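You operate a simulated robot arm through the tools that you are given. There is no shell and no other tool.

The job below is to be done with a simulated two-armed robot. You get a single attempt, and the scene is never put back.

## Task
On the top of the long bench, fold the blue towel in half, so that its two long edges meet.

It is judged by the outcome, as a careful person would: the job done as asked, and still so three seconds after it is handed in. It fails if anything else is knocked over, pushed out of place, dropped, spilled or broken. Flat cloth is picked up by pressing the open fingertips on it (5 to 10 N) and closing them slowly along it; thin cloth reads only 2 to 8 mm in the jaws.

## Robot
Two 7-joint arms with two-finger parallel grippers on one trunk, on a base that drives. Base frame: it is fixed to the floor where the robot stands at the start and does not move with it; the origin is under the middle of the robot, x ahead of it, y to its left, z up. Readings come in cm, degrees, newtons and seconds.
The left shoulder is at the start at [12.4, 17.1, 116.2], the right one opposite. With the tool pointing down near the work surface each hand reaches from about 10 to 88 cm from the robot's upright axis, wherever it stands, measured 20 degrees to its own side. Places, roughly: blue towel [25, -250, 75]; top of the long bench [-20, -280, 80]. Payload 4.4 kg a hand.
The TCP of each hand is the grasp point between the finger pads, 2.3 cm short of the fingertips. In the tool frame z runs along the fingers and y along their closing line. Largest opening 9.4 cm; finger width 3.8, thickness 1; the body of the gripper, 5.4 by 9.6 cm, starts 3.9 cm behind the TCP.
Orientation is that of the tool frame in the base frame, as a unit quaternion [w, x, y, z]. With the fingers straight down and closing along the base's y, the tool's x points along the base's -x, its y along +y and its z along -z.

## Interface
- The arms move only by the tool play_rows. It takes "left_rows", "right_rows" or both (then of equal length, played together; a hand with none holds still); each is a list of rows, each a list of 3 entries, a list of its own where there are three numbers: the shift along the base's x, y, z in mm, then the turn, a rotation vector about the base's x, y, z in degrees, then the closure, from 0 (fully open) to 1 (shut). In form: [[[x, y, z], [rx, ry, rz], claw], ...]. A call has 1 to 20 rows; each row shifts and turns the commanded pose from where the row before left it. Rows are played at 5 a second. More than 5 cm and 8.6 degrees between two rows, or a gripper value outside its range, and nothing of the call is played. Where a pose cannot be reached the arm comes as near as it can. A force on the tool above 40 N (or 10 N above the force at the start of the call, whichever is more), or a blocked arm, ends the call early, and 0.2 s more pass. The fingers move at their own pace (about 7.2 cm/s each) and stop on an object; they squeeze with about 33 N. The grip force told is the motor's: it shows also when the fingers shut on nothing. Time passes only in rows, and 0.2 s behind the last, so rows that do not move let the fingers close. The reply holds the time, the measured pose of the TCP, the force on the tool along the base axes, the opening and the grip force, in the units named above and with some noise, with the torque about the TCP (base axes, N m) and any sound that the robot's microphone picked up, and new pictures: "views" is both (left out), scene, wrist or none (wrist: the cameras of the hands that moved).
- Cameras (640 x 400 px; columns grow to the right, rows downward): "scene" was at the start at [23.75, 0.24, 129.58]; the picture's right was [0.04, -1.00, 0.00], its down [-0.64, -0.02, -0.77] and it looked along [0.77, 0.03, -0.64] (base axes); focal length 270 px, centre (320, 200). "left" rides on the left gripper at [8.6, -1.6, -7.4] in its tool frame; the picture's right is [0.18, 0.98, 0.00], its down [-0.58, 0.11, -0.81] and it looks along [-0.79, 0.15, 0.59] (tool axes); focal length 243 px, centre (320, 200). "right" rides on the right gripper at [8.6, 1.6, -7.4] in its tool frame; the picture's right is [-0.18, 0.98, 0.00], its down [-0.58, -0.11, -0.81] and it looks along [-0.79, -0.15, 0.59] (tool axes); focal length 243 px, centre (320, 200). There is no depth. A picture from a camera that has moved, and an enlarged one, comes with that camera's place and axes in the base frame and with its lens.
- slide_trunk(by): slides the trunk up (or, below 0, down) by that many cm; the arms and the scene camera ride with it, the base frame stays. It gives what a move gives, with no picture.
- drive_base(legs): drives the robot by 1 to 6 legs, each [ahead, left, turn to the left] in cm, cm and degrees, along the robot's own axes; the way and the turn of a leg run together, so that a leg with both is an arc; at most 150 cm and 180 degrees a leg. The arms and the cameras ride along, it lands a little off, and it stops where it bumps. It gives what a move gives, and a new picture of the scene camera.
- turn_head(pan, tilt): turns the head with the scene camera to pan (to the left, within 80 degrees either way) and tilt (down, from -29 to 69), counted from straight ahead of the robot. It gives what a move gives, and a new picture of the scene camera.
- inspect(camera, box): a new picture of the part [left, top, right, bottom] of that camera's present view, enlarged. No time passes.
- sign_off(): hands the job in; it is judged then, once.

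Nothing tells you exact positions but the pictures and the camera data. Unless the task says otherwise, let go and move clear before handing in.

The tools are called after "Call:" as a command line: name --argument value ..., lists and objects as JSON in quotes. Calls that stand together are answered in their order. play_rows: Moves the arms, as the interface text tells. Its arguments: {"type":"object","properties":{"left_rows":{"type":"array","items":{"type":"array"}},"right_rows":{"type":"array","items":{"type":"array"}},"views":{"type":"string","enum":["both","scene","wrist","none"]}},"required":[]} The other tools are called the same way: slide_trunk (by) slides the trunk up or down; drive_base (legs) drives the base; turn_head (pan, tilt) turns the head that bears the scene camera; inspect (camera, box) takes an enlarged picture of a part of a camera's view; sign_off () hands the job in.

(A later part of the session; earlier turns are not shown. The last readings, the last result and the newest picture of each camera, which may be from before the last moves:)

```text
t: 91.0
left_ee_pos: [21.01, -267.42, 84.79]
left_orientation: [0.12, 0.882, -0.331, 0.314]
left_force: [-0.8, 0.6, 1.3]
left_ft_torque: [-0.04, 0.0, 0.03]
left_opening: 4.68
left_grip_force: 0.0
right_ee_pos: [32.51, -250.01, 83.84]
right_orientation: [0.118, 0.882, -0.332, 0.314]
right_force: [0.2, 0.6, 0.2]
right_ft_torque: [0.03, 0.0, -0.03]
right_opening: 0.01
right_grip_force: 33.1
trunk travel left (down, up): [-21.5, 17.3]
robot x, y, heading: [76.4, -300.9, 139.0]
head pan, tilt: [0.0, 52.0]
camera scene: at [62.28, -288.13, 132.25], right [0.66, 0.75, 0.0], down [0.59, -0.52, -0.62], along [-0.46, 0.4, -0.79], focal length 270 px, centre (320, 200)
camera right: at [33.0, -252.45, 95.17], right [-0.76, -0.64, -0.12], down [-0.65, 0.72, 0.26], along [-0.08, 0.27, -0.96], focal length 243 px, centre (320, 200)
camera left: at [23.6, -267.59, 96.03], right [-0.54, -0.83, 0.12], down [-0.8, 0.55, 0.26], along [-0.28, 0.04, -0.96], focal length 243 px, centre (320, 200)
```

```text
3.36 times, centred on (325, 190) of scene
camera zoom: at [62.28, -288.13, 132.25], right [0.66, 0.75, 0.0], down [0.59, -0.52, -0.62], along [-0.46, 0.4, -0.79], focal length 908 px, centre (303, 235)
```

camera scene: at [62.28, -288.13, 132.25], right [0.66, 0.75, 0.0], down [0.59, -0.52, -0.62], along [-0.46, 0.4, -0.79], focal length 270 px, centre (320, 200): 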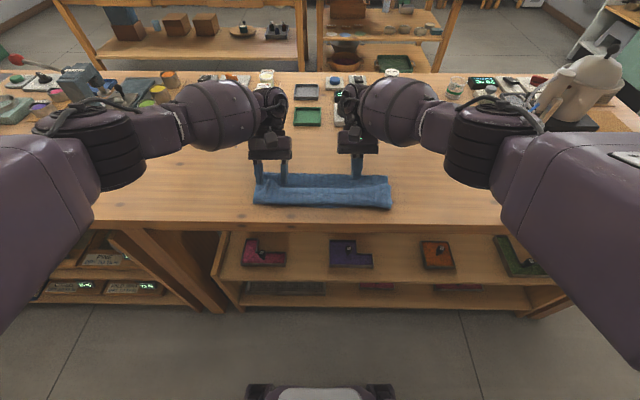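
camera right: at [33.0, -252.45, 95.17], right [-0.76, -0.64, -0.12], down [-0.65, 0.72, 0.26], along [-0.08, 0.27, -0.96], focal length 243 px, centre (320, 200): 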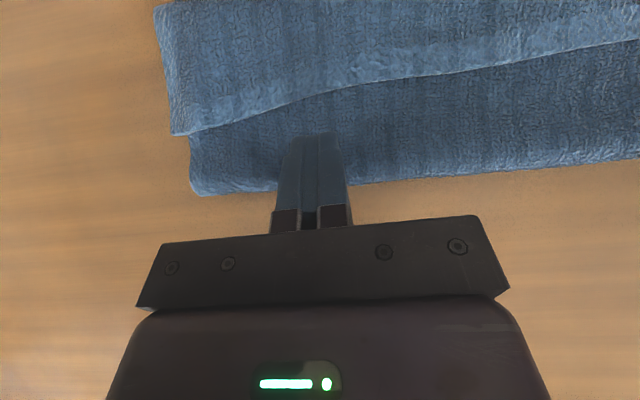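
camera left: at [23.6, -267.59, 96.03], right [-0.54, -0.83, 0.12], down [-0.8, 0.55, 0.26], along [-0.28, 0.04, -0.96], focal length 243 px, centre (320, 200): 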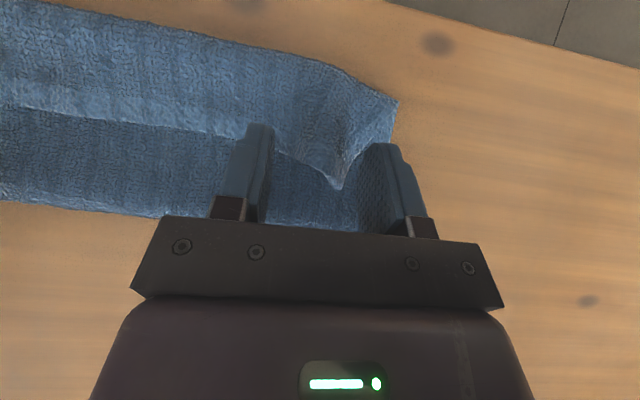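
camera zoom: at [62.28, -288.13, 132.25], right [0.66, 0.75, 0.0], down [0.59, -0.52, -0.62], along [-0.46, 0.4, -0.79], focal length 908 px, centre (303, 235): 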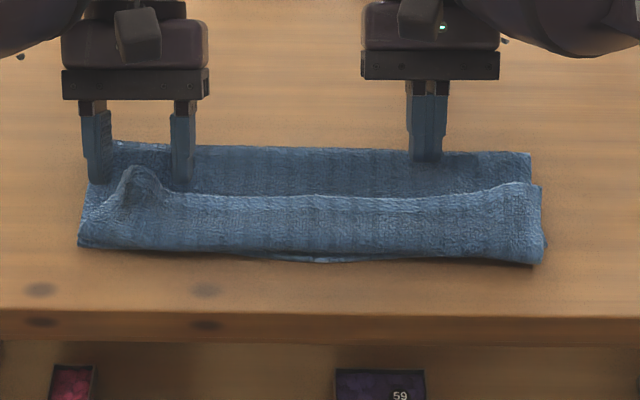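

The right hand is just above the under-layer and the left straddles the arch top. I'll press the right down to pin, and close the left on the arch top only.

Call:
play_rows --left_rows '[[[0, 0, -2], [0, 0, 0], 0.5], [[0, 0, -2], [0, 0, 0], 0.56], [[0, 0, 0], [0, 0, 0], 0.64], [[0, 0, 0], [0, 0, 0], 0.72], [[0, 0, 0], [0, 0, 0], 0.8], [[0, 0, 0], [0, 0, 0], 0.87], [[0, 0, 0], [0, 0, 0], 0.94], [[0, 0, 0], [0, 0, 0], 1.0], [[0, 0, 0], [0, 0, 0], 1.0]]' --right_rows '[[[0, 0, -2], [0, 0, 0], 1.0], [[0, 0, -2], [0, 0, 0], 1.0], [[0, 0, -1], [0, 0, 0], 1.0], [[0, 0, 0], [0, 0, 0], 1.0], [[0, 0, 0], [0, 0, 0], 1.0], [[0, 0, 0], [0, 0, 0], 1.0], [[0, 0, 0], [0, 0, 0], 1.0], [[0, 0, 0], [0, 0, 0], 1.0], [[0, 0, 0], [0, 0, 0], 1.0]]'

Call:
inspect --camera "scene" --box '[230, 130, 420, 249]'

```text
t: 93.0
left_ee_pos: [21.04, -267.45, 84.48]
left_orientation: [0.119, 0.882, -0.33, 0.315]
left_force: [0.3, 0.6, -0.6]
left_ft_torque: [-0.02, 0.01, 0.02]
left_opening: 0.41
left_grip_force: 33.1
right_ee_pos: [32.48, -250.02, 83.56]
right_orientation: [0.118, 0.881, -0.332, 0.314]
right_force: [0.4, -0.7, 3.9]
right_ft_torque: [-0.01, -0.03, -0.03]
right_opening: 0.0
right_grip_force: 32.4
trunk travel left (down, up): [-21.5, 17.3]
robot x, y, heading: [76.94, -300.97, 138.8]
head pan, tilt: [0.0, 52.0]
camera scene: at [62.3, -288.17, 132.26], right [0.66, 0.75, 0.0], down [0.59, -0.52, -0.62], along [-0.46, 0.4, -0.79], focal length 270 px, centre (320, 200)
camera right: at [33.03, -252.42, 94.78], right [-0.76, -0.64, -0.12], down [-0.65, 0.72, 0.26], along [-0.08, 0.27, -0.96], focal length 243 px, centre (320, 200)
camera left: at [23.56, -267.61, 95.74], right [-0.54, -0.83, 0.12], down [-0.8, 0.55, 0.26], along [-0.28, 0.04, -0.96], focal length 243 px, centre (320, 200)
```

scene: 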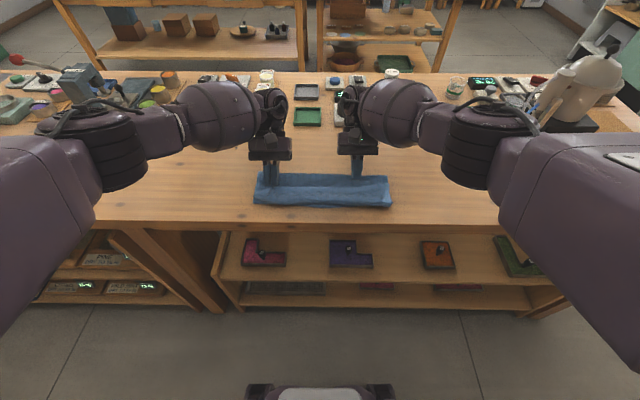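
right: 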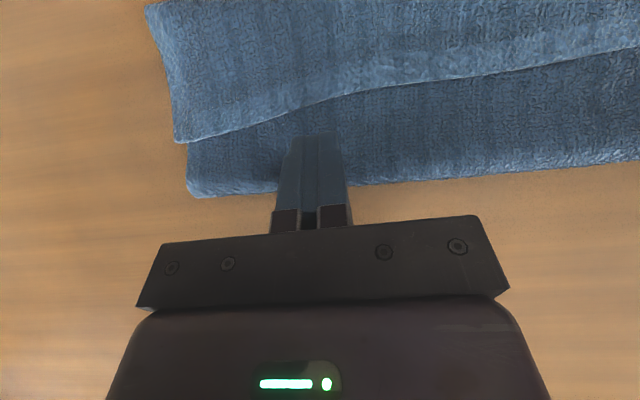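
left: 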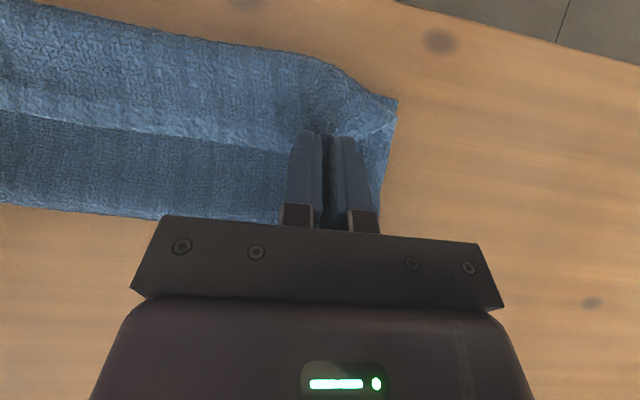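

```text
3.36 times, centred on (325, 190) of scene
camera zoom: at [62.3, -288.17, 132.26], right [0.66, 0.75, 0.0], down [0.59, -0.52, -0.62], along [-0.46, 0.4, -0.79], focal length 908 px, centre (303, 235)
```

zoom: 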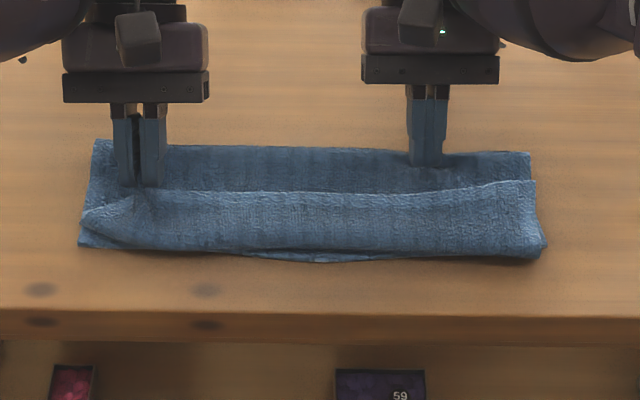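

The left jaws hold the arch top lightly (0.41 cm) with no drag on the layer beneath. Lifting it a little to confirm it's only the hem.

Call:
play_rows --left_rows '[[[0, 0, 6], [0, 0, 0], 1.0], [[1, -1, 6], [0, 0, 0], 1.0], [[2, -2, 6], [0, 0, 0], 1.0], [[2, -2, 6], [0, 0, 0], 1.0]]'

Call:
inspect --camera "scene" --box '[230, 130, 420, 249]'

```text
t: 94.0
left_ee_pos: [21.5, -268.03, 86.8]
left_orientation: [0.119, 0.882, -0.33, 0.315]
left_force: [0.9, -0.3, 0.7]
left_ft_torque: [-0.01, 0.01, 0.04]
left_opening: 0.4
left_grip_force: 33.4
right_ee_pos: [32.54, -249.97, 83.52]
right_orientation: [0.118, 0.882, -0.332, 0.314]
right_force: [0.3, 0.5, 3.9]
right_ft_torque: [0.01, -0.01, 0.01]
right_opening: 0.01
right_grip_force: 32.8
trunk travel left (down, up): [-21.5, 17.3]
robot x, y, heading: [76.8, -300.59, 138.9]
head pan, tilt: [0.0, 52.0]
camera scene: at [62.3, -288.17, 132.26], right [0.66, 0.75, 0.0], down [0.59, -0.52, -0.62], along [-0.46, 0.4, -0.79], focal length 270 px, centre (320, 200)
camera left: at [24.06, -268.07, 98.19], right [-0.54, -0.83, 0.12], down [-0.8, 0.55, 0.26], along [-0.28, 0.04, -0.96], focal length 243 px, centre (320, 200)
```

scene: 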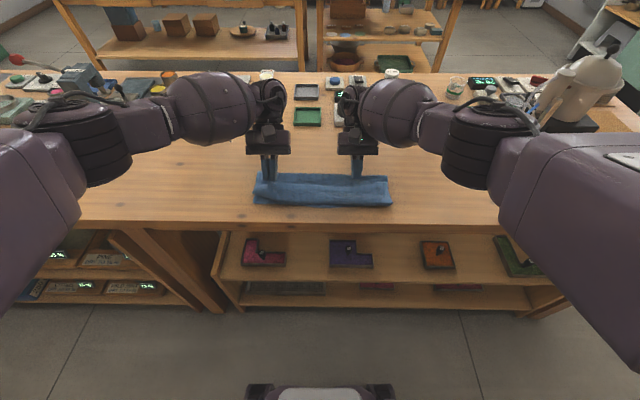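
left: 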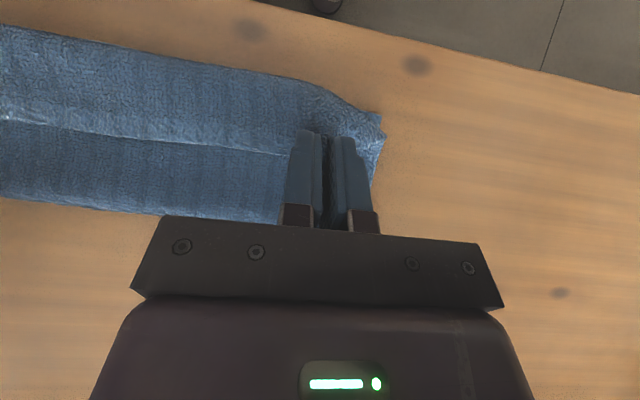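

```text
3.36 times, centred on (325, 190) of scene
camera zoom: at [62.3, -288.17, 132.26], right [0.66, 0.75, 0.0], down [0.59, -0.52, -0.62], along [-0.46, 0.4, -0.79], focal length 908 px, centre (303, 235)
```

zoom: 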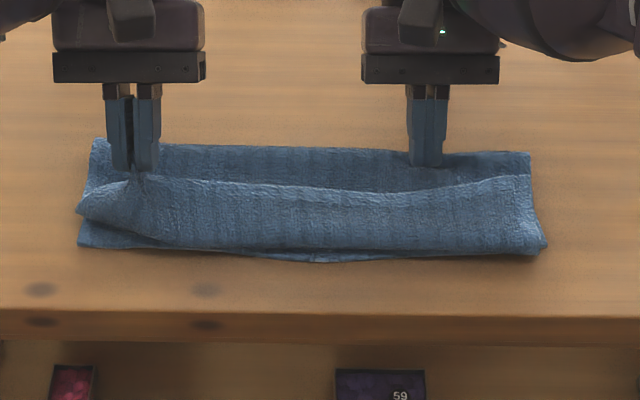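

Only the hem corner is lifted and the layers beneath stay put. Now I'll carry this corner up and over towards me, rotating the hand so the hem unrolls.

Call:
play_rows --left_rows '[[[6.1, -5.3, 10.6], [4.29, 4.88, 0], 1.0], [[6.9, -6.1, 9.3], [4.29, 4.88, 0], 1.0], [[7.8, -6.9, 8], [4.29, 4.88, 0], 1.0], [[7.9, -6.9, 4.8], [4.29, 4.88, 0], 1.0], [[8, -7, 2.4], [4.29, 4.88, 0], 1.0], [[8, -7, 0.2], [4.29, 4.88, 0], 1.0], [[7.2, -6.3, -3.1], [4.29, 4.88, 0], 1.0], [[6.5, -5.7, -6.4], [4.29, 4.88, 0], 1.0]]'

Call:
inspect --camera "scene" --box '[230, 130, 420, 249]'

```text
t: 95.8
left_ee_pos: [27.47, -273.1, 89.52]
left_orientation: [-0.04, 0.931, -0.348, -0.103]
left_force: [-0.5, 0.5, 0.1]
left_ft_torque: [0.0, -0.02, 0.02]
left_opening: 0.41
left_grip_force: 32.6
right_ee_pos: [32.55, -250.01, 83.58]
right_orientation: [0.119, 0.882, -0.332, 0.313]
right_force: [0.1, 0.6, 4.1]
right_ft_torque: [0.02, -0.03, -0.02]
right_opening: 0.0
right_grip_force: 33.4
trunk travel left (down, up): [-21.5, 17.3]
robot x, y, heading: [76.93, -300.71, 138.7]
head pan, tilt: [0.0, 52.0]
camera scene: at [62.29, -288.17, 132.26], right [0.66, 0.75, 0.0], down [0.59, -0.52, -0.62], along [-0.46, 0.4, -0.79], focal length 270 px, centre (320, 200)
camera left: at [36.03, -278.61, 94.79], right [-0.51, -0.86, -0.04], down [-0.37, 0.17, 0.91], along [-0.78, 0.48, -0.4], focal length 243 px, centre (320, 200)
```

scene: 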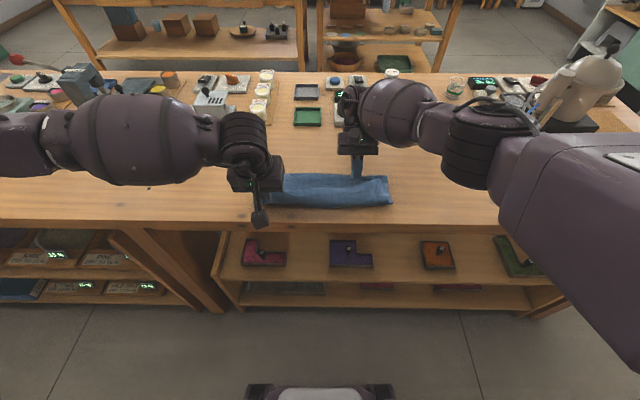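
left: 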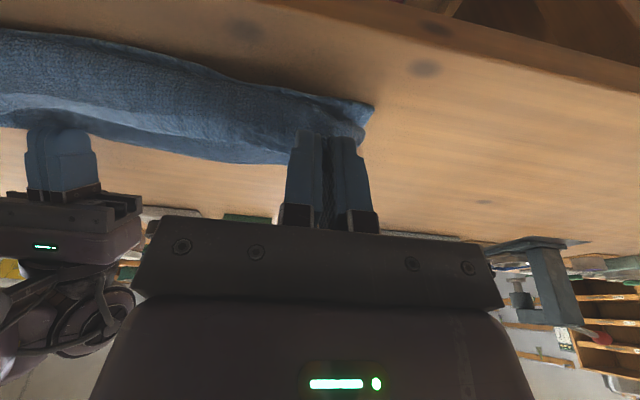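

```text
3.36 times, centred on (325, 190) of scene
camera zoom: at [62.29, -288.17, 132.26], right [0.66, 0.75, 0.0], down [0.59, -0.52, -0.62], along [-0.46, 0.4, -0.79], focal length 908 px, centre (303, 235)
```

zoom: 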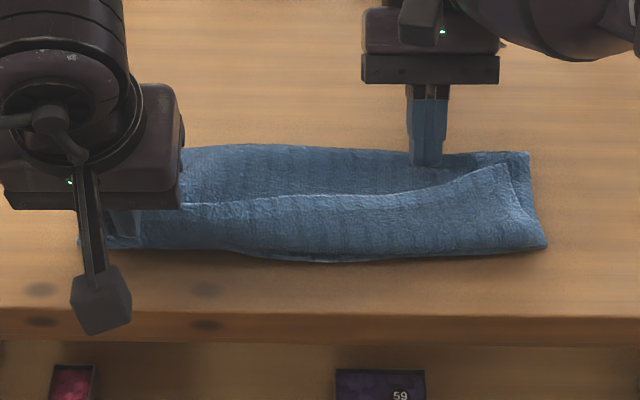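

The left corner is going over; its hem now stands near the hand. I'll finish the roll-over and bring it down on my side.

Call:
play_rows --left_rows '[[[4.9, -4.3, -7.8], [4.29, 4.88, 0], 1.0], [[4.1, -3.6, -8.9], [4.29, 4.88, 0], 1.0], [[3.2, -2.8, -9.3], [4.29, 4.88, 0], 1.0], [[2.3, -2, -9.5], [4.29, 4.88, 0], 1.0], [[0, 0, 0], [0, 0, 0], 1.0]]'

Call:
inspect --camera "scene" --box '[230, 130, 420, 249]'

```text
t: 97.0
left_ee_pos: [28.88, -274.47, 85.85]
left_orientation: [-0.118, 0.884, -0.331, -0.309]
left_force: [-0.6, -0.2, -0.4]
left_ft_torque: [0.03, -0.02, 0.02]
left_opening: 0.38
left_grip_force: 33.0
right_ee_pos: [32.45, -250.06, 83.44]
right_orientation: [0.118, 0.882, -0.332, 0.314]
right_force: [0.2, 0.0, 3.6]
right_ft_torque: [0.0, 0.01, -0.04]
right_opening: 0.01
right_grip_force: 32.9
trunk travel left (down, up): [-21.5, 17.3]
robot x, y, heading: [76.37, -300.33, 138.9]
head pan, tilt: [0.0, 52.0]
camera scene: at [62.29, -288.16, 132.26], right [0.66, 0.75, 0.0], down [0.59, -0.52, -0.62], along [-0.46, 0.4, -0.79], focal length 270 px, centre (320, 200)
camera left: at [38.47, -280.81, 86.33], right [-0.54, -0.83, -0.12], down [-0.04, -0.12, 0.99], along [-0.84, 0.54, 0.03], focal length 243 px, centre (320, 200)
```

scene: 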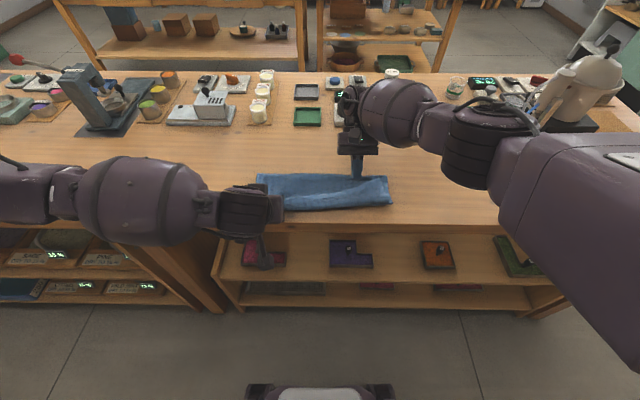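
left: 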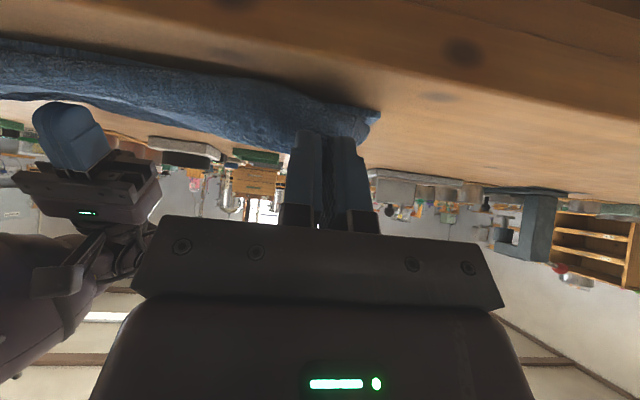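

```text
3.36 times, centred on (325, 190) of scene
camera zoom: at [62.29, -288.16, 132.26], right [0.66, 0.75, 0.0], down [0.59, -0.52, -0.62], along [-0.46, 0.4, -0.79], focal length 908 px, centre (303, 235)
```

zoom: 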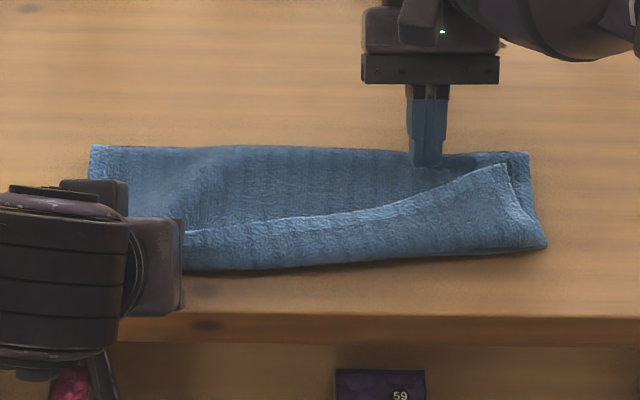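

The left corner has unrolled nicely, leaving a tapering cuff towards the right. I'll keep the left hand holding its corner down, and bring the right hand to pinch the remaining hem corner on the right.

Call:
play_rows --left_rows '[[[0.8, -0.7, -4], [1.4, 1.6, 0], 1.0], [[0.8, -0.7, -4], [1.4, 1.6, 0], 1.0], [[0.8, -0.7, -4], [1.4, 1.6, 0], 1.0], [[0, 0, 0], [0, 0, 0], 1.0], [[0, 0, 0], [0, 0, 0], 1.0], [[0, 0, 0], [0, 0, 0], 1.0], [[0, 0, 0], [0, 0, 0], 1.0], [[0, 0, 0], [0, 0, 0], 1.0]]' --right_rows '[[[0, 0, 20], [0, 0, 0], 1.0], [[0, 0, 20], [3.3, 3.76, 0], 0.66], [[18, 3.3, 0], [3.3, 3.76, 0], 0.66], [[18, 3.3, 0], [3.3, 3.76, 0], 0.66], [[18, 3.3, 0], [0, 0, 0], 0.66], [[0, 0, -10], [0, 0, 0], 0.66], [[0, 0, -10], [0, 0, 0], 0.66], [[0, 0, -8], [0, 0, 0], 0.66]]'

Call:
inspect --camera "scene" --box '[230, 130, 420, 249]'

```text
t: 98.8
left_ee_pos: [29.12, -274.67, 84.46]
left_orientation: [-0.136, 0.865, -0.324, -0.358]
left_force: [0.0, -0.1, -0.9]
left_ft_torque: [-0.01, 0.02, 0.03]
left_opening: 0.4
left_grip_force: 33.0
right_ee_pos: [37.86, -249.08, 84.72]
right_orientation: [0.074, 0.915, -0.344, 0.196]
right_force: [0.1, 0.5, -0.1]
right_ft_torque: [0.02, 0.0, 0.0]
right_opening: 3.22
right_grip_force: 0.1
trunk travel left (down, up): [-21.5, 17.3]
robot x, y, heading: [76.69, -300.76, 138.6]
head pan, tilt: [0.0, 52.0]
camera scene: at [62.26, -288.14, 132.25], right [0.66, 0.75, 0.0], down [0.59, -0.52, -0.62], along [-0.46, 0.4, -0.79], focal length 270 px, centre (320, 200)
camera right: at [40.55, -253.38, 95.05], right [-0.77, -0.63, -0.08], down [-0.58, 0.65, 0.5], along [-0.26, 0.43, -0.86], focal length 243 px, centre (320, 200)
camera left: at [38.71, -281.02, 83.78], right [-0.55, -0.82, -0.13], down [0.05, -0.19, 0.98], along [-0.83, 0.53, 0.14], focal length 243 px, centre (320, 200)
```

scene: 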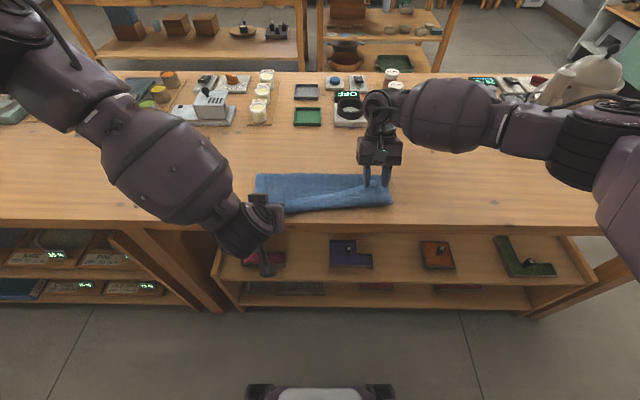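
right: 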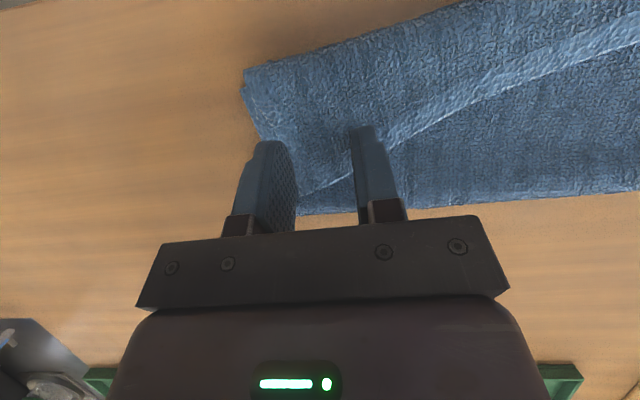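
left: 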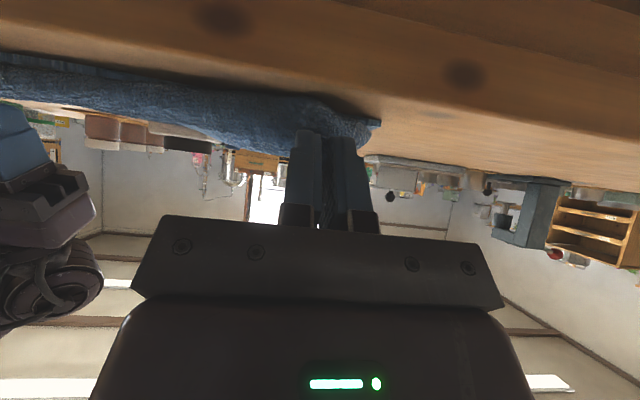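

```text
3.36 times, centred on (325, 190) of scene
camera zoom: at [62.26, -288.14, 132.25], right [0.66, 0.75, 0.0], down [0.59, -0.52, -0.62], along [-0.46, 0.4, -0.79], focal length 908 px, centre (303, 235)
```

zoom: 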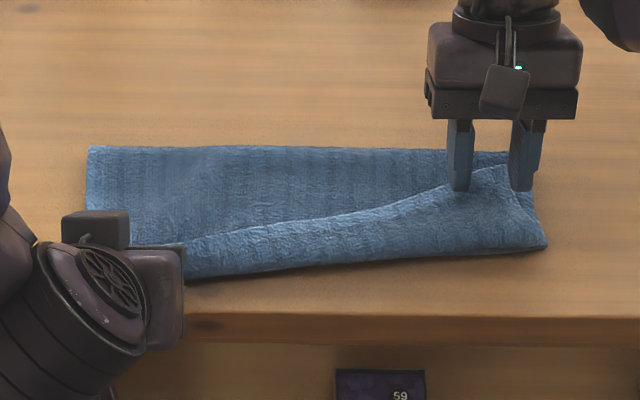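

The right fingers are nearly placed on the cuff corner. A small shift towards me, then down to contact and press lightly.

Call:
play_rows --right_rows '[[[4, -4, -4], [0, 0, 0], 0.66], [[0, 0, -3], [0, 0, 0], 0.66], [[0, 0, -2], [0, 0, 0], 0.66], [[0, 0, 0], [0, 0, 0], 0.66]]' --views "wrist"

```text
t: 99.8
left_ee_pos: [29.02, -274.7, 84.58]
left_orientation: [-0.136, 0.865, -0.324, -0.358]
left_force: [-0.2, -1.5, 0.0]
left_ft_torque: [-0.02, -0.01, 0.03]
left_opening: 0.39
left_grip_force: 32.8
right_ee_pos: [38.33, -249.41, 83.93]
right_orientation: [0.073, 0.915, -0.345, 0.196]
right_force: [-0.1, -0.5, 2.3]
right_ft_torque: [-0.01, -0.02, 0.0]
right_opening: 3.2
right_grip_force: 0.0
trunk travel left (down, up): [-21.5, 17.3]
robot x, y, heading: [76.72, -300.37, 138.7]
head pan, tilt: [0.0, 52.0]
camera right: at [41.0, -253.66, 94.19], right [-0.77, -0.63, -0.08], down [-0.58, 0.65, 0.5], along [-0.26, 0.43, -0.86], focal length 243 px, centre (320, 200)
```

right: 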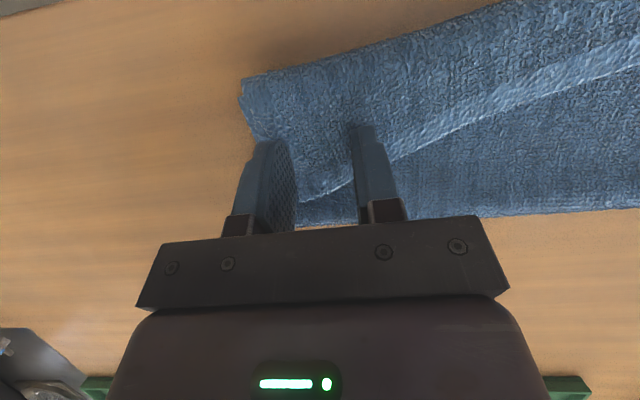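

Light contact at 2 N; one more millimetre, then close slowly.

Call:
play_rows --right_rows '[[[0, 0, -1], [0, 0, 0], 0.68], [[0, 0, 0], [0, 0, 0], 0.71], [[0, 0, 0], [0, 0, 0], 0.74], [[0, 0, 0], [0, 0, 0], 0.77], [[0, 0, 0], [0, 0, 0], 0.8]]' --views "wrist"

```text
t: 101.0
left_ee_pos: [29.06, -274.71, 84.62]
left_orientation: [-0.136, 0.865, -0.324, -0.358]
left_force: [-0.7, 0.1, -0.3]
left_ft_torque: [0.0, -0.02, -0.02]
left_opening: 0.4
left_grip_force: 33.1
right_ee_pos: [38.21, -249.44, 83.74]
right_orientation: [0.075, 0.915, -0.345, 0.196]
right_force: [-0.8, 0.2, 3.3]
right_ft_torque: [0.0, 0.02, 0.03]
right_opening: 1.91
right_grip_force: 0.5
trunk travel left (down, up): [-21.5, 17.3]
robot x, y, heading: [76.57, -300.53, 138.9]
head pan, tilt: [0.0, 52.0]
camera right: at [40.99, -253.69, 94.09], right [-0.77, -0.63, -0.08], down [-0.58, 0.65, 0.5], along [-0.26, 0.43, -0.86], focal length 243 px, centre (320, 200)
```

right: 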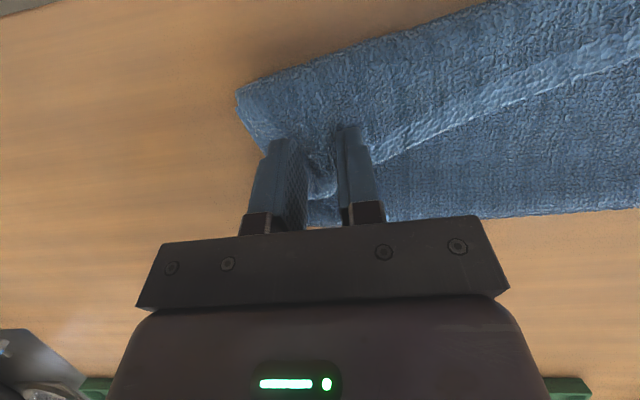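

A pleat in the hem is forming between the right fingers. Finishing the close.

Call:
play_rows --right_rows '[[[0, 0, 0], [0, 0, 0], 0.84], [[0, 0, 0], [0, 0, 0], 0.87], [[0, 0, 0], [0, 0, 0], 0.9], [[0, 0, 0], [0, 0, 0], 0.94], [[0, 0, 0], [0, 0, 0], 0.97], [[0, 0, 0], [0, 0, 0], 1.0], [[0, 0, 0], [0, 0, 0], 1.0]]' --views "wrist"

Call:
inspect --camera "scene" --box '[230, 130, 420, 249]'

```text
t: 102.5
left_ee_pos: [29.15, -274.56, 84.64]
left_orientation: [-0.137, 0.865, -0.324, -0.358]
left_force: [0.3, 1.5, -0.3]
left_ft_torque: [0.03, -0.05, -0.06]
left_opening: 0.44
left_grip_force: 33.0
right_ee_pos: [38.31, -249.4, 83.73]
right_orientation: [0.074, 0.915, -0.345, 0.196]
right_force: [-0.7, -2.8, 5.8]
right_ft_torque: [-0.05, 0.07, 0.03]
right_opening: 0.73
right_grip_force: 33.1
trunk travel left (down, up): [-21.5, 17.3]
robot x, y, heading: [76.87, -300.68, 139.1]
head pan, tilt: [0.0, 52.0]
camera right: at [40.99, -253.7, 94.11], right [-0.77, -0.63, -0.08], down [-0.58, 0.65, 0.5], along [-0.26, 0.43, -0.86], focal length 243 px, centre (320, 200)
```

right: 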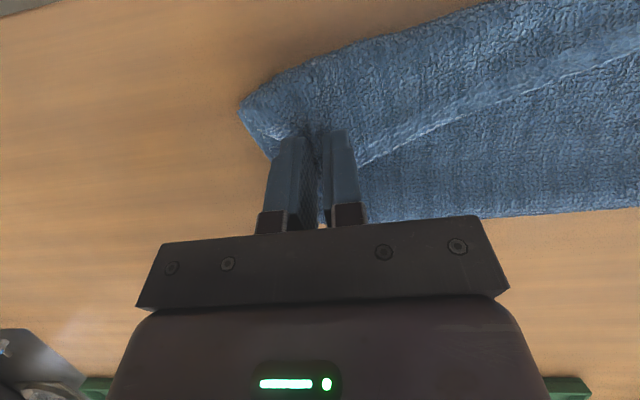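

```text
3.36 times, centred on (325, 190) of scene
camera zoom: at [62.29, -288.18, 132.26], right [0.66, 0.75, 0.0], down [0.59, -0.52, -0.62], along [-0.46, 0.4, -0.79], focal length 908 px, centre (303, 235)
```

zoom: 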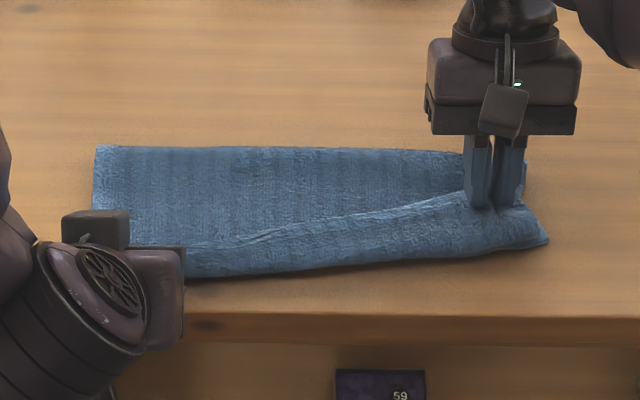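

The right hand has 0.73 cm of cloth. Lifting it a little to check it's only the hem.

Call:
play_rows --right_rows '[[[0, 0, 6], [0, 0, 0], 1.0], [[1, -1, 7], [0, 0, 0], 1.0], [[2, -2, 7], [0, 0, 0], 1.0], [[2, -2, 7], [0, 0, 0], 1.0]]' --views "wrist"

Call:
inspect --camera "scene" --box '[230, 130, 420, 249]'

```text
t: 103.5
left_ee_pos: [29.13, -274.78, 84.62]
left_orientation: [-0.137, 0.865, -0.326, -0.357]
left_force: [0.7, 1.9, 0.0]
left_ft_torque: [0.01, -0.03, -0.06]
left_opening: 0.41
left_grip_force: 32.7
right_ee_pos: [38.71, -249.96, 86.41]
right_orientation: [0.074, 0.915, -0.345, 0.196]
right_force: [0.0, -1.4, -0.6]
right_ft_torque: [-0.07, 0.02, 0.04]
right_opening: 0.75
right_grip_force: 33.0
trunk travel left (down, up): [-21.5, 17.3]
robot x, y, heading: [76.56, -300.27, 138.9]
head pan, tilt: [0.0, 52.0]
camera right: at [41.39, -254.22, 96.73], right [-0.77, -0.63, -0.08], down [-0.58, 0.65, 0.5], along [-0.26, 0.43, -0.86], focal length 243 px, centre (320, 200)
```

right: 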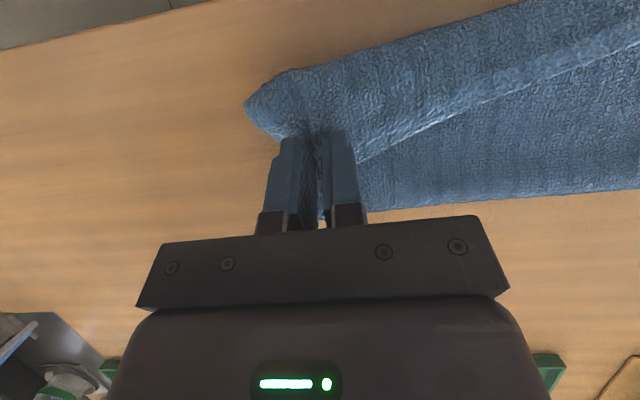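

```text
3.36 times, centred on (325, 190) of scene
camera zoom: at [62.28, -288.15, 132.26], right [0.66, 0.75, 0.0], down [0.59, -0.52, -0.62], along [-0.46, 0.4, -0.79], focal length 908 px, centre (303, 235)
```

zoom: 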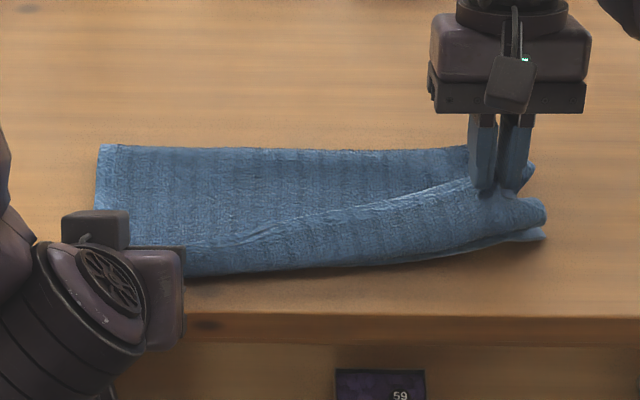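

It appears to be the hem and cuff lifting. I'll begin rolling this corner over too, pausing at the top to check.

Call:
play_rows --right_rows '[[[6.5, -5.7, 10.7], [3.96, 4.51, 0], 1.0], [[7.7, -6.8, 9.7], [3.96, 4.51, 0], 1.0], [[7.8, -6.9, 7.4], [3.96, 4.51, 0], 1.0], [[7.8, -6.9, 4.1], [3.96, 4.51, 0], 1.0], [[7.8, -6.9, 1.9], [3.96, 4.51, 0], 1.0]]'

Call:
inspect --camera "scene" --box '[230, 130, 420, 249]'

```text
t: 104.8
left_ee_pos: [29.22, -274.72, 84.56]
left_orientation: [-0.137, 0.865, -0.325, -0.358]
left_force: [0.3, 0.5, -0.6]
left_ft_torque: [0.01, 0.01, -0.02]
left_opening: 0.44
left_grip_force: 32.9
right_ee_pos: [42.57, -253.22, 89.76]
right_orientation: [-0.018, 0.935, -0.352, -0.048]
right_force: [0.3, -0.3, 0.1]
right_ft_torque: [-0.02, -0.03, 0.03]
right_opening: 0.73
right_grip_force: 33.7
trunk travel left (down, up): [-21.5, 17.3]
robot x, y, heading: [77.16, -300.56, 139.1]
head pan, tilt: [0.0, 52.0]
camera scene: at [62.3, -288.15, 132.26], right [0.66, 0.75, 0.0], down [0.59, -0.52, -0.62], along [-0.46, 0.4, -0.79], focal length 270 px, centre (320, 200)
camera right: at [48.56, -260.46, 96.35], right [-0.79, -0.62, 0.02], down [-0.3, 0.41, 0.86], along [-0.54, 0.67, -0.51], focal length 243 px, centre (320, 200)
```

scene: 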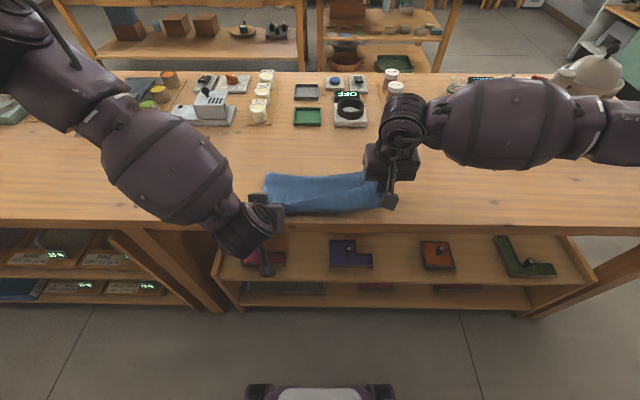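
right: 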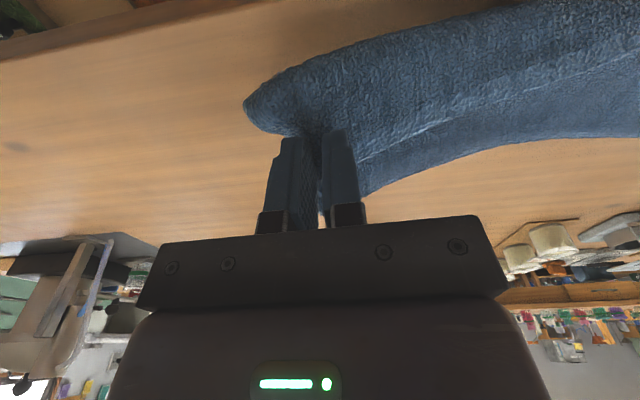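

```text
3.36 times, centred on (325, 190) of scene
camera zoom: at [62.3, -288.15, 132.26], right [0.66, 0.75, 0.0], down [0.59, -0.52, -0.62], along [-0.46, 0.4, -0.79], focal length 908 px, centre (303, 235)
```

zoom: 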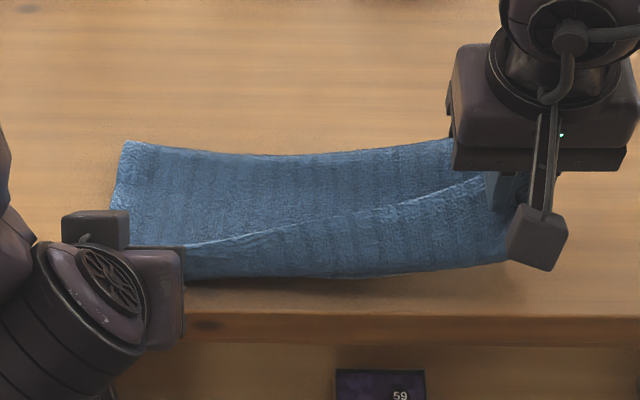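

The right side is lifting more than the hem — the under-layer is caught too. I'll reverse exactly, set it down and release the right.

Call:
play_rows --right_rows '[[[-7.8, 6.9, -1.9], [-3.96, -4.51, 0], 1.0], [[-7.8, 6.9, -4.1], [-3.96, -4.51, 0], 1.0], [[-7.8, 6.9, -7.4], [-3.96, -4.51, 0], 1.0], [[-7.7, 6.8, -9.7], [-3.96, -4.51, 0], 1.0], [[-6.5, 5.7, -10.7], [-3.96, -4.51, 0], 1.0], [[-1, 3, -8], [0, 0, 0], 1.0], [[2, 4, -8], [0, 0, 0], 1.0], [[1, 2, -7], [0, 0, 0], 1.0], [[0, 0, 0], [0, 0, 0], 0.9], [[0, 0, 0], [0, 0, 0], 0.75], [[0, 0, 0], [0, 0, 0], 0.6], [[0, 0, 10], [0, 0, 0], 0.55], [[0, 0, 20], [0, 0, 0], 0.55], [[-10, 9, 20], [0, 0, 0], 0.55]]'

Call:
inspect --camera "scene" --box '[230, 130, 420, 249]'

```text
t: 107.8
left_ee_pos: [29.16, -274.7, 84.67]
left_orientation: [-0.137, 0.865, -0.325, -0.358]
left_force: [0.3, 0.2, -1.1]
left_ft_torque: [-0.02, 0.0, 0.02]
left_opening: 0.41
left_grip_force: 33.1
right_ee_pos: [38.15, -248.21, 89.23]
right_orientation: [0.074, 0.915, -0.345, 0.196]
right_force: [0.7, 0.2, -0.7]
right_ft_torque: [-0.01, 0.0, 0.05]
right_opening: 4.21
right_grip_force: 0.1
trunk travel left (down, up): [-21.5, 17.3]
robot x, y, heading: [76.85, -300.34, 138.7]
head pan, tilt: [0.0, 52.0]
camera scene: at [62.26, -288.17, 132.26], right [0.66, 0.75, 0.0], down [0.59, -0.52, -0.62], along [-0.46, 0.4, -0.79], focal length 270 px, centre (320, 200)
camera right: at [40.69, -252.5, 99.56], right [-0.77, -0.63, -0.08], down [-0.58, 0.65, 0.5], along [-0.26, 0.43, -0.86], focal length 243 px, centre (320, 200)
```

scene: 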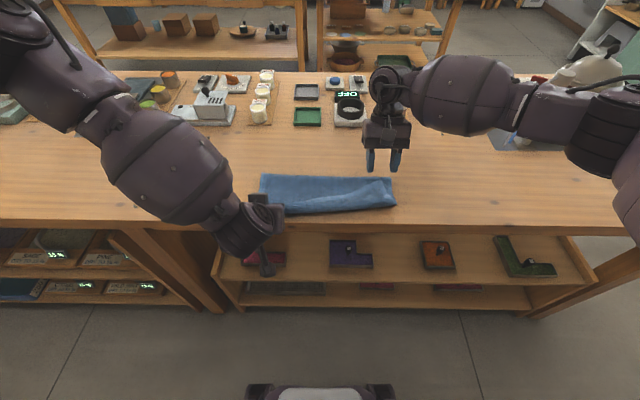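
right: 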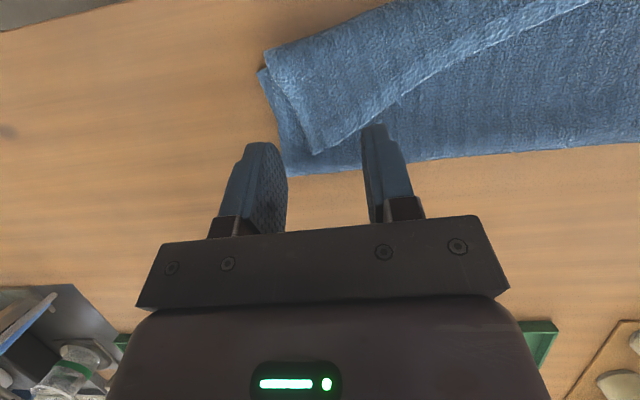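

```text
3.36 times, centred on (325, 190) of scene
camera zoom: at [62.26, -288.17, 132.26], right [0.66, 0.75, 0.0], down [0.59, -0.52, -0.62], along [-0.46, 0.4, -0.79], focal length 908 px, centre (303, 235)
```

zoom: 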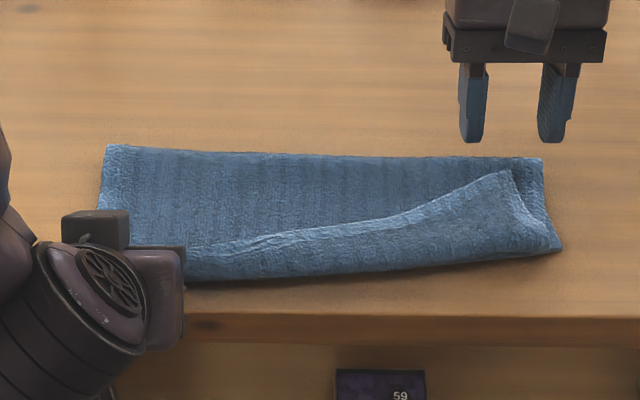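

The right cuff is a flat triangular ear now, and top-pinching there grabs too much. A cleaner tool is the hand turned 90° about the vertical (fingers closing fore–aft) to push or pinch the hem edge-on; I'll raise the right hand and test that it can turn that way.

Call:
play_rows --right_rows '[[[0, 0, 10], [4.04, 4.6, 0], 0.8], [[0, 0, 10], [4.04, 4.6, 0], 0.8], [[0, 0, 10], [4.04, 4.6, 0], 1.0], [[0, 0, 10], [4.04, 4.6, 0], 1.0], [[0, 0, 0], [0, 0, 8.2], 1.0], [[0, 0, 0], [0, 0, 8.2], 1.0], [[0, 0, 0], [0, 0, 8.2], 1.0], [[0, 0, 0], [0, 0, 8.2], 1.0], [[0, 0, 0], [0, 0, 8.2], 1.0], [[0, 0, 0], [0, 0, 8.2], 1.0], [[0, 0, 0], [0, 0, 8.2], 1.0], [[0, 0, 0], [0, 0, 8.2], 1.0], [[0, 0, 0], [0, 0, 8.2], 1.0], [[0, 0, 0], [0, 0, 8.2], 1.0], [[0, 0, 0], [0, 0, 8.2], 1.0]]'

```text
t: 111.0
left_ee_pos: [29.23, -274.69, 84.58]
left_orientation: [-0.136, 0.865, -0.324, -0.357]
left_force: [0.0, 0.3, 0.5]
left_ft_torque: [-0.04, 0.0, 0.02]
left_opening: 0.4
left_grip_force: 33.2
right_ee_pos: [38.01, -248.13, 93.0]
right_orientation: [0.0, 0.996, 0.093, -0.002]
right_force: [1.5, -0.5, -0.2]
right_ft_torque: [0.04, 0.01, -0.02]
right_opening: 0.0
right_grip_force: 32.9
right hand out of reach, approached as far as the arm can: row 11, 12, 13, 14, 15
trunk travel left (down, up): [-21.5, 17.3]
robot x, y, heading: [76.79, -300.66, 138.9]
head pan, tilt: [0.0, 52.0]
camera scene: at [62.27, -288.14, 132.25], right [0.66, 0.75, 0.0], down [0.59, -0.52, -0.62], along [-0.46, 0.4, -0.79], focal length 270 px, centre (320, 200)
camera right: at [46.93, -247.96, 100.51], right [0.0, -1.0, 0.0], down [-0.59, 0.0, 0.81], along [-0.81, 0.0, -0.59], focal length 243 px, centre (320, 200)
```

scene: 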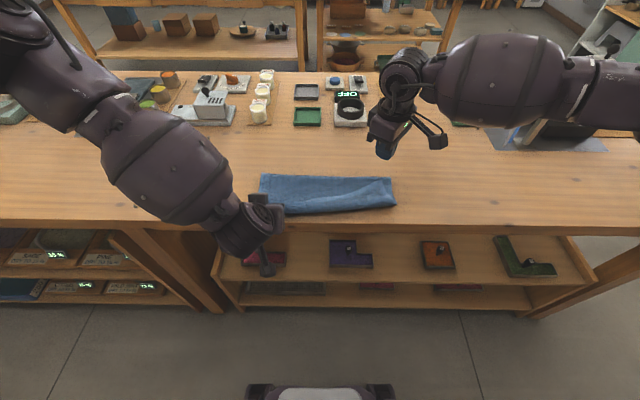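
right: 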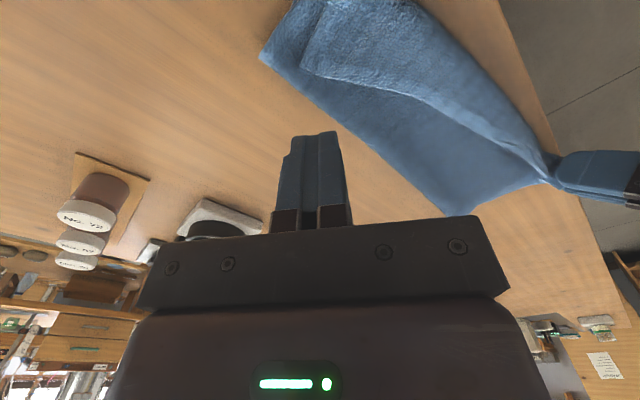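

The right hand can only turn ~52° that way. I'll try the other direction.

Call:
play_rows --right_rows '[[[0, 0, 0], [0, 0, -8.3], 1.0], [[0, 0, 0], [0, 0, -8.3], 1.0], [[0, 0, 0], [0, 0, -8.3], 1.0], [[0, 0, 0], [0, 0, -8.3], 1.0], [[0, 0, 0], [0, 0, -8.3], 1.0], [[0, 0, 0], [0, 0, -8.3], 1.0], [[0, 0, 0], [0, 0, -8.3], 1.0], [[0, 0, 0], [0, 0, -8.3], 1.0], [[0, 0, 0], [0, 0, -8.3], 1.0], [[0, 0, 0], [0, 0, -8.3], 1.0], [[0, 0, 0], [0, 0, -8.3], 1.0], [[0, 0, 0], [0, 0, -8.3], 1.0], [[0, 0, 0], [0, 0, -8.3], 1.0], [[0, 0, 0], [0, 0, -8.3], 1.0], [[0, 0, 0], [0, 0, -8.3], 1.0], [[0, 0, 0], [0, 0, -8.3], 1.0], [[0, 0, 0], [0, 0, -8.3], 1.0]]'

Call:
inspect --camera "scene" --box '[230, 130, 420, 249]'

```text
t: 114.5
left_ee_pos: [29.2, -274.68, 84.51]
left_orientation: [-0.136, 0.865, -0.325, -0.357]
left_force: [-0.2, -0.6, -0.1]
left_ft_torque: [-0.03, -0.05, -0.02]
left_opening: 0.42
left_grip_force: 32.4
right_ee_pos: [38.12, -248.12, 93.25]
right_orientation: [0.001, -0.418, 0.908, 0.001]
right_force: [-0.2, 0.0, 0.3]
right_ft_torque: [0.0, 0.04, -0.02]
right_opening: 0.0
right_grip_force: 32.7
trunk travel left (down, up): [-21.5, 17.3]
robot x, y, heading: [76.83, -300.82, 138.8]
head pan, tilt: [0.0, 52.0]
camera scene: at [62.27, -288.14, 132.25], right [0.66, 0.75, 0.0], down [0.59, -0.52, -0.62], along [-0.46, 0.4, -0.79], focal length 270 px, centre (320, 200)
camera right: at [31.2, -253.55, 100.59], right [-0.63, 0.78, 0.0], down [0.46, 0.37, 0.81], along [0.63, 0.51, -0.59], focal length 243 px, centre (320, 200)
```

scene: 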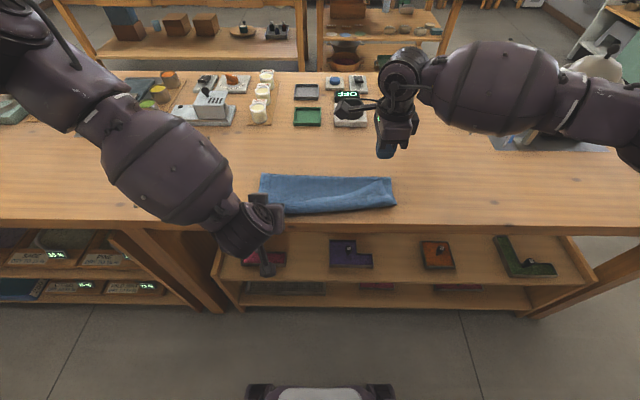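
right: 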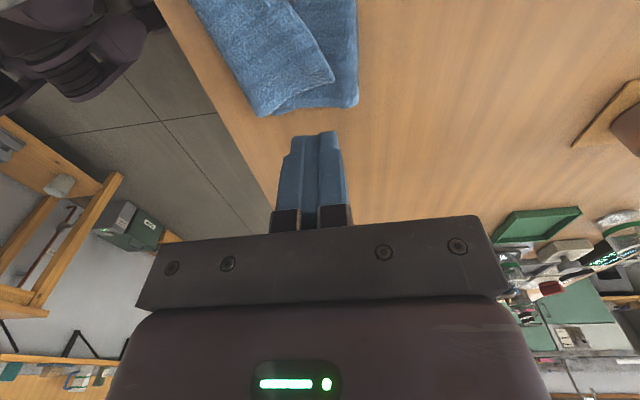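

```text
3.36 times, centred on (325, 190) of scene
camera zoom: at [62.27, -288.14, 132.25], right [0.66, 0.75, 0.0], down [0.59, -0.52, -0.62], along [-0.46, 0.4, -0.79], focal length 908 px, centre (303, 235)
```

zoom: 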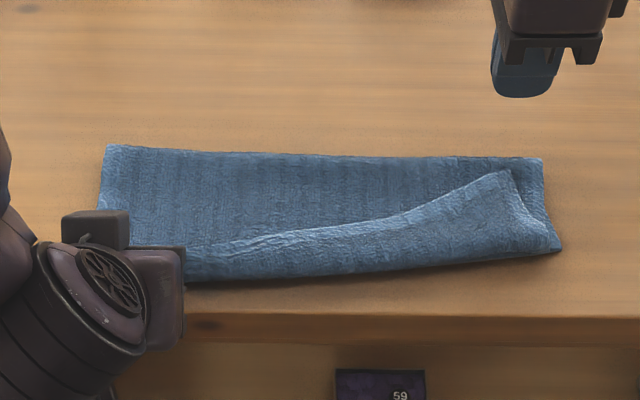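

The right hand is now turned edge-on (fingers fore–aft). Next I'll release the left corner gently, pull that hand back, and see how the unrolled left side lies.

Call:
play_rows --left_rows '[[[1, -1, -3], [0, 0, 0], 1.0], [[0, 0, -3], [0, 0, 0], 0.95], [[0, 0, 0], [0, 0, 0], 0.88], [[0, 0, 0], [0, 0, 0], 0.8], [[0, 0, 0], [0, 0, 0], 0.7], [[0, 0, 0], [0, 0, 0], 0.6], [[4, -3.5, 6], [0, 0, 0], 0.55], [[8, -7, 12], [0, 0, 0], 0.55], [[8, -7, 15], [0, 0, 0], 0.55], [[-6, -9, 20], [-4.5, -5, 0], 0.55], [[-16, -20, 20], [-4.5, -5, 0], 0.55], [[-20, -23, 10], [-4.5, -5, 0], 0.55], [[-20, -23, 0], [-4.5, -5, 0], 0.55]]'

Call:
inspect --camera "scene" --box '[230, 130, 420, 249]'

```text
t: 117.3
left_ee_pos: [24.96, -284.22, 92.27]
left_orientation: [-0.054, 0.925, -0.347, -0.147]
left_force: [0.3, 0.3, 1.0]
left_ft_torque: [0.01, -0.03, 0.01]
left_opening: 4.23
left_grip_force: 0.1
right_ee_pos: [37.93, -248.21, 93.22]
right_orientation: [0.003, -0.42, 0.908, 0.0]
right_force: [-0.3, 0.4, 0.0]
right_ft_torque: [0.02, -0.01, 0.0]
right_opening: 0.02
right_grip_force: 33.4
trunk travel left (down, up): [-21.5, 17.3]
robot x, y, heading: [77.01, -300.39, 138.7]
head pan, tilt: [0.0, 52.0]
camera scene: at [62.24, -288.23, 132.26], right [0.66, 0.75, 0.0], down [0.59, -0.52, -0.62], along [-0.46, 0.41, -0.79], focal length 270 px, centre (320, 200)
camera left: at [33.94, -289.89, 96.8], right [-0.52, -0.85, -0.06], down [-0.3, 0.12, 0.95], along [-0.8, 0.51, -0.32], focal length 243 px, centre (320, 200)
```

scene: 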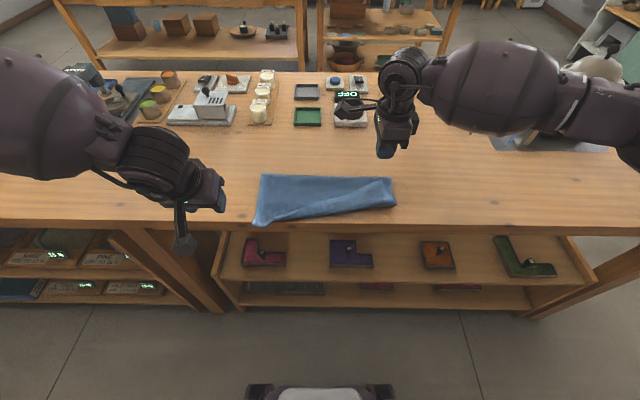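
left: 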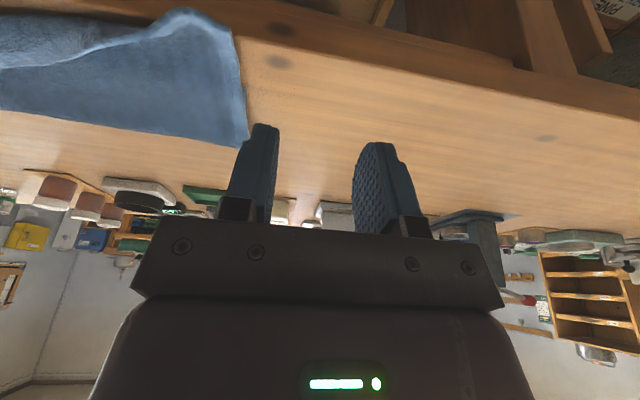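

```text
3.36 times, centred on (325, 190) of scene
camera zoom: at [62.24, -288.23, 132.26], right [0.66, 0.75, 0.0], down [0.59, -0.52, -0.62], along [-0.46, 0.41, -0.79], focal length 908 px, centre (303, 235)
```

zoom: 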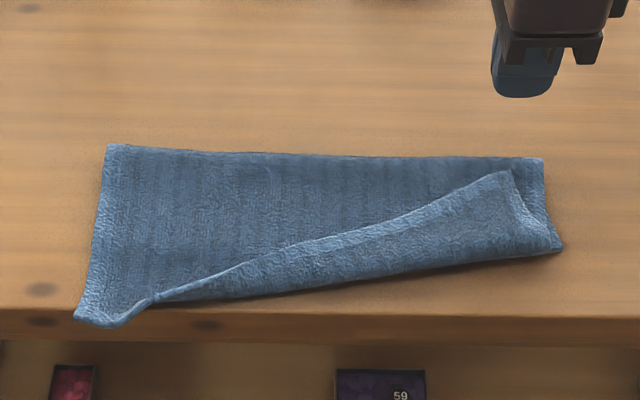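

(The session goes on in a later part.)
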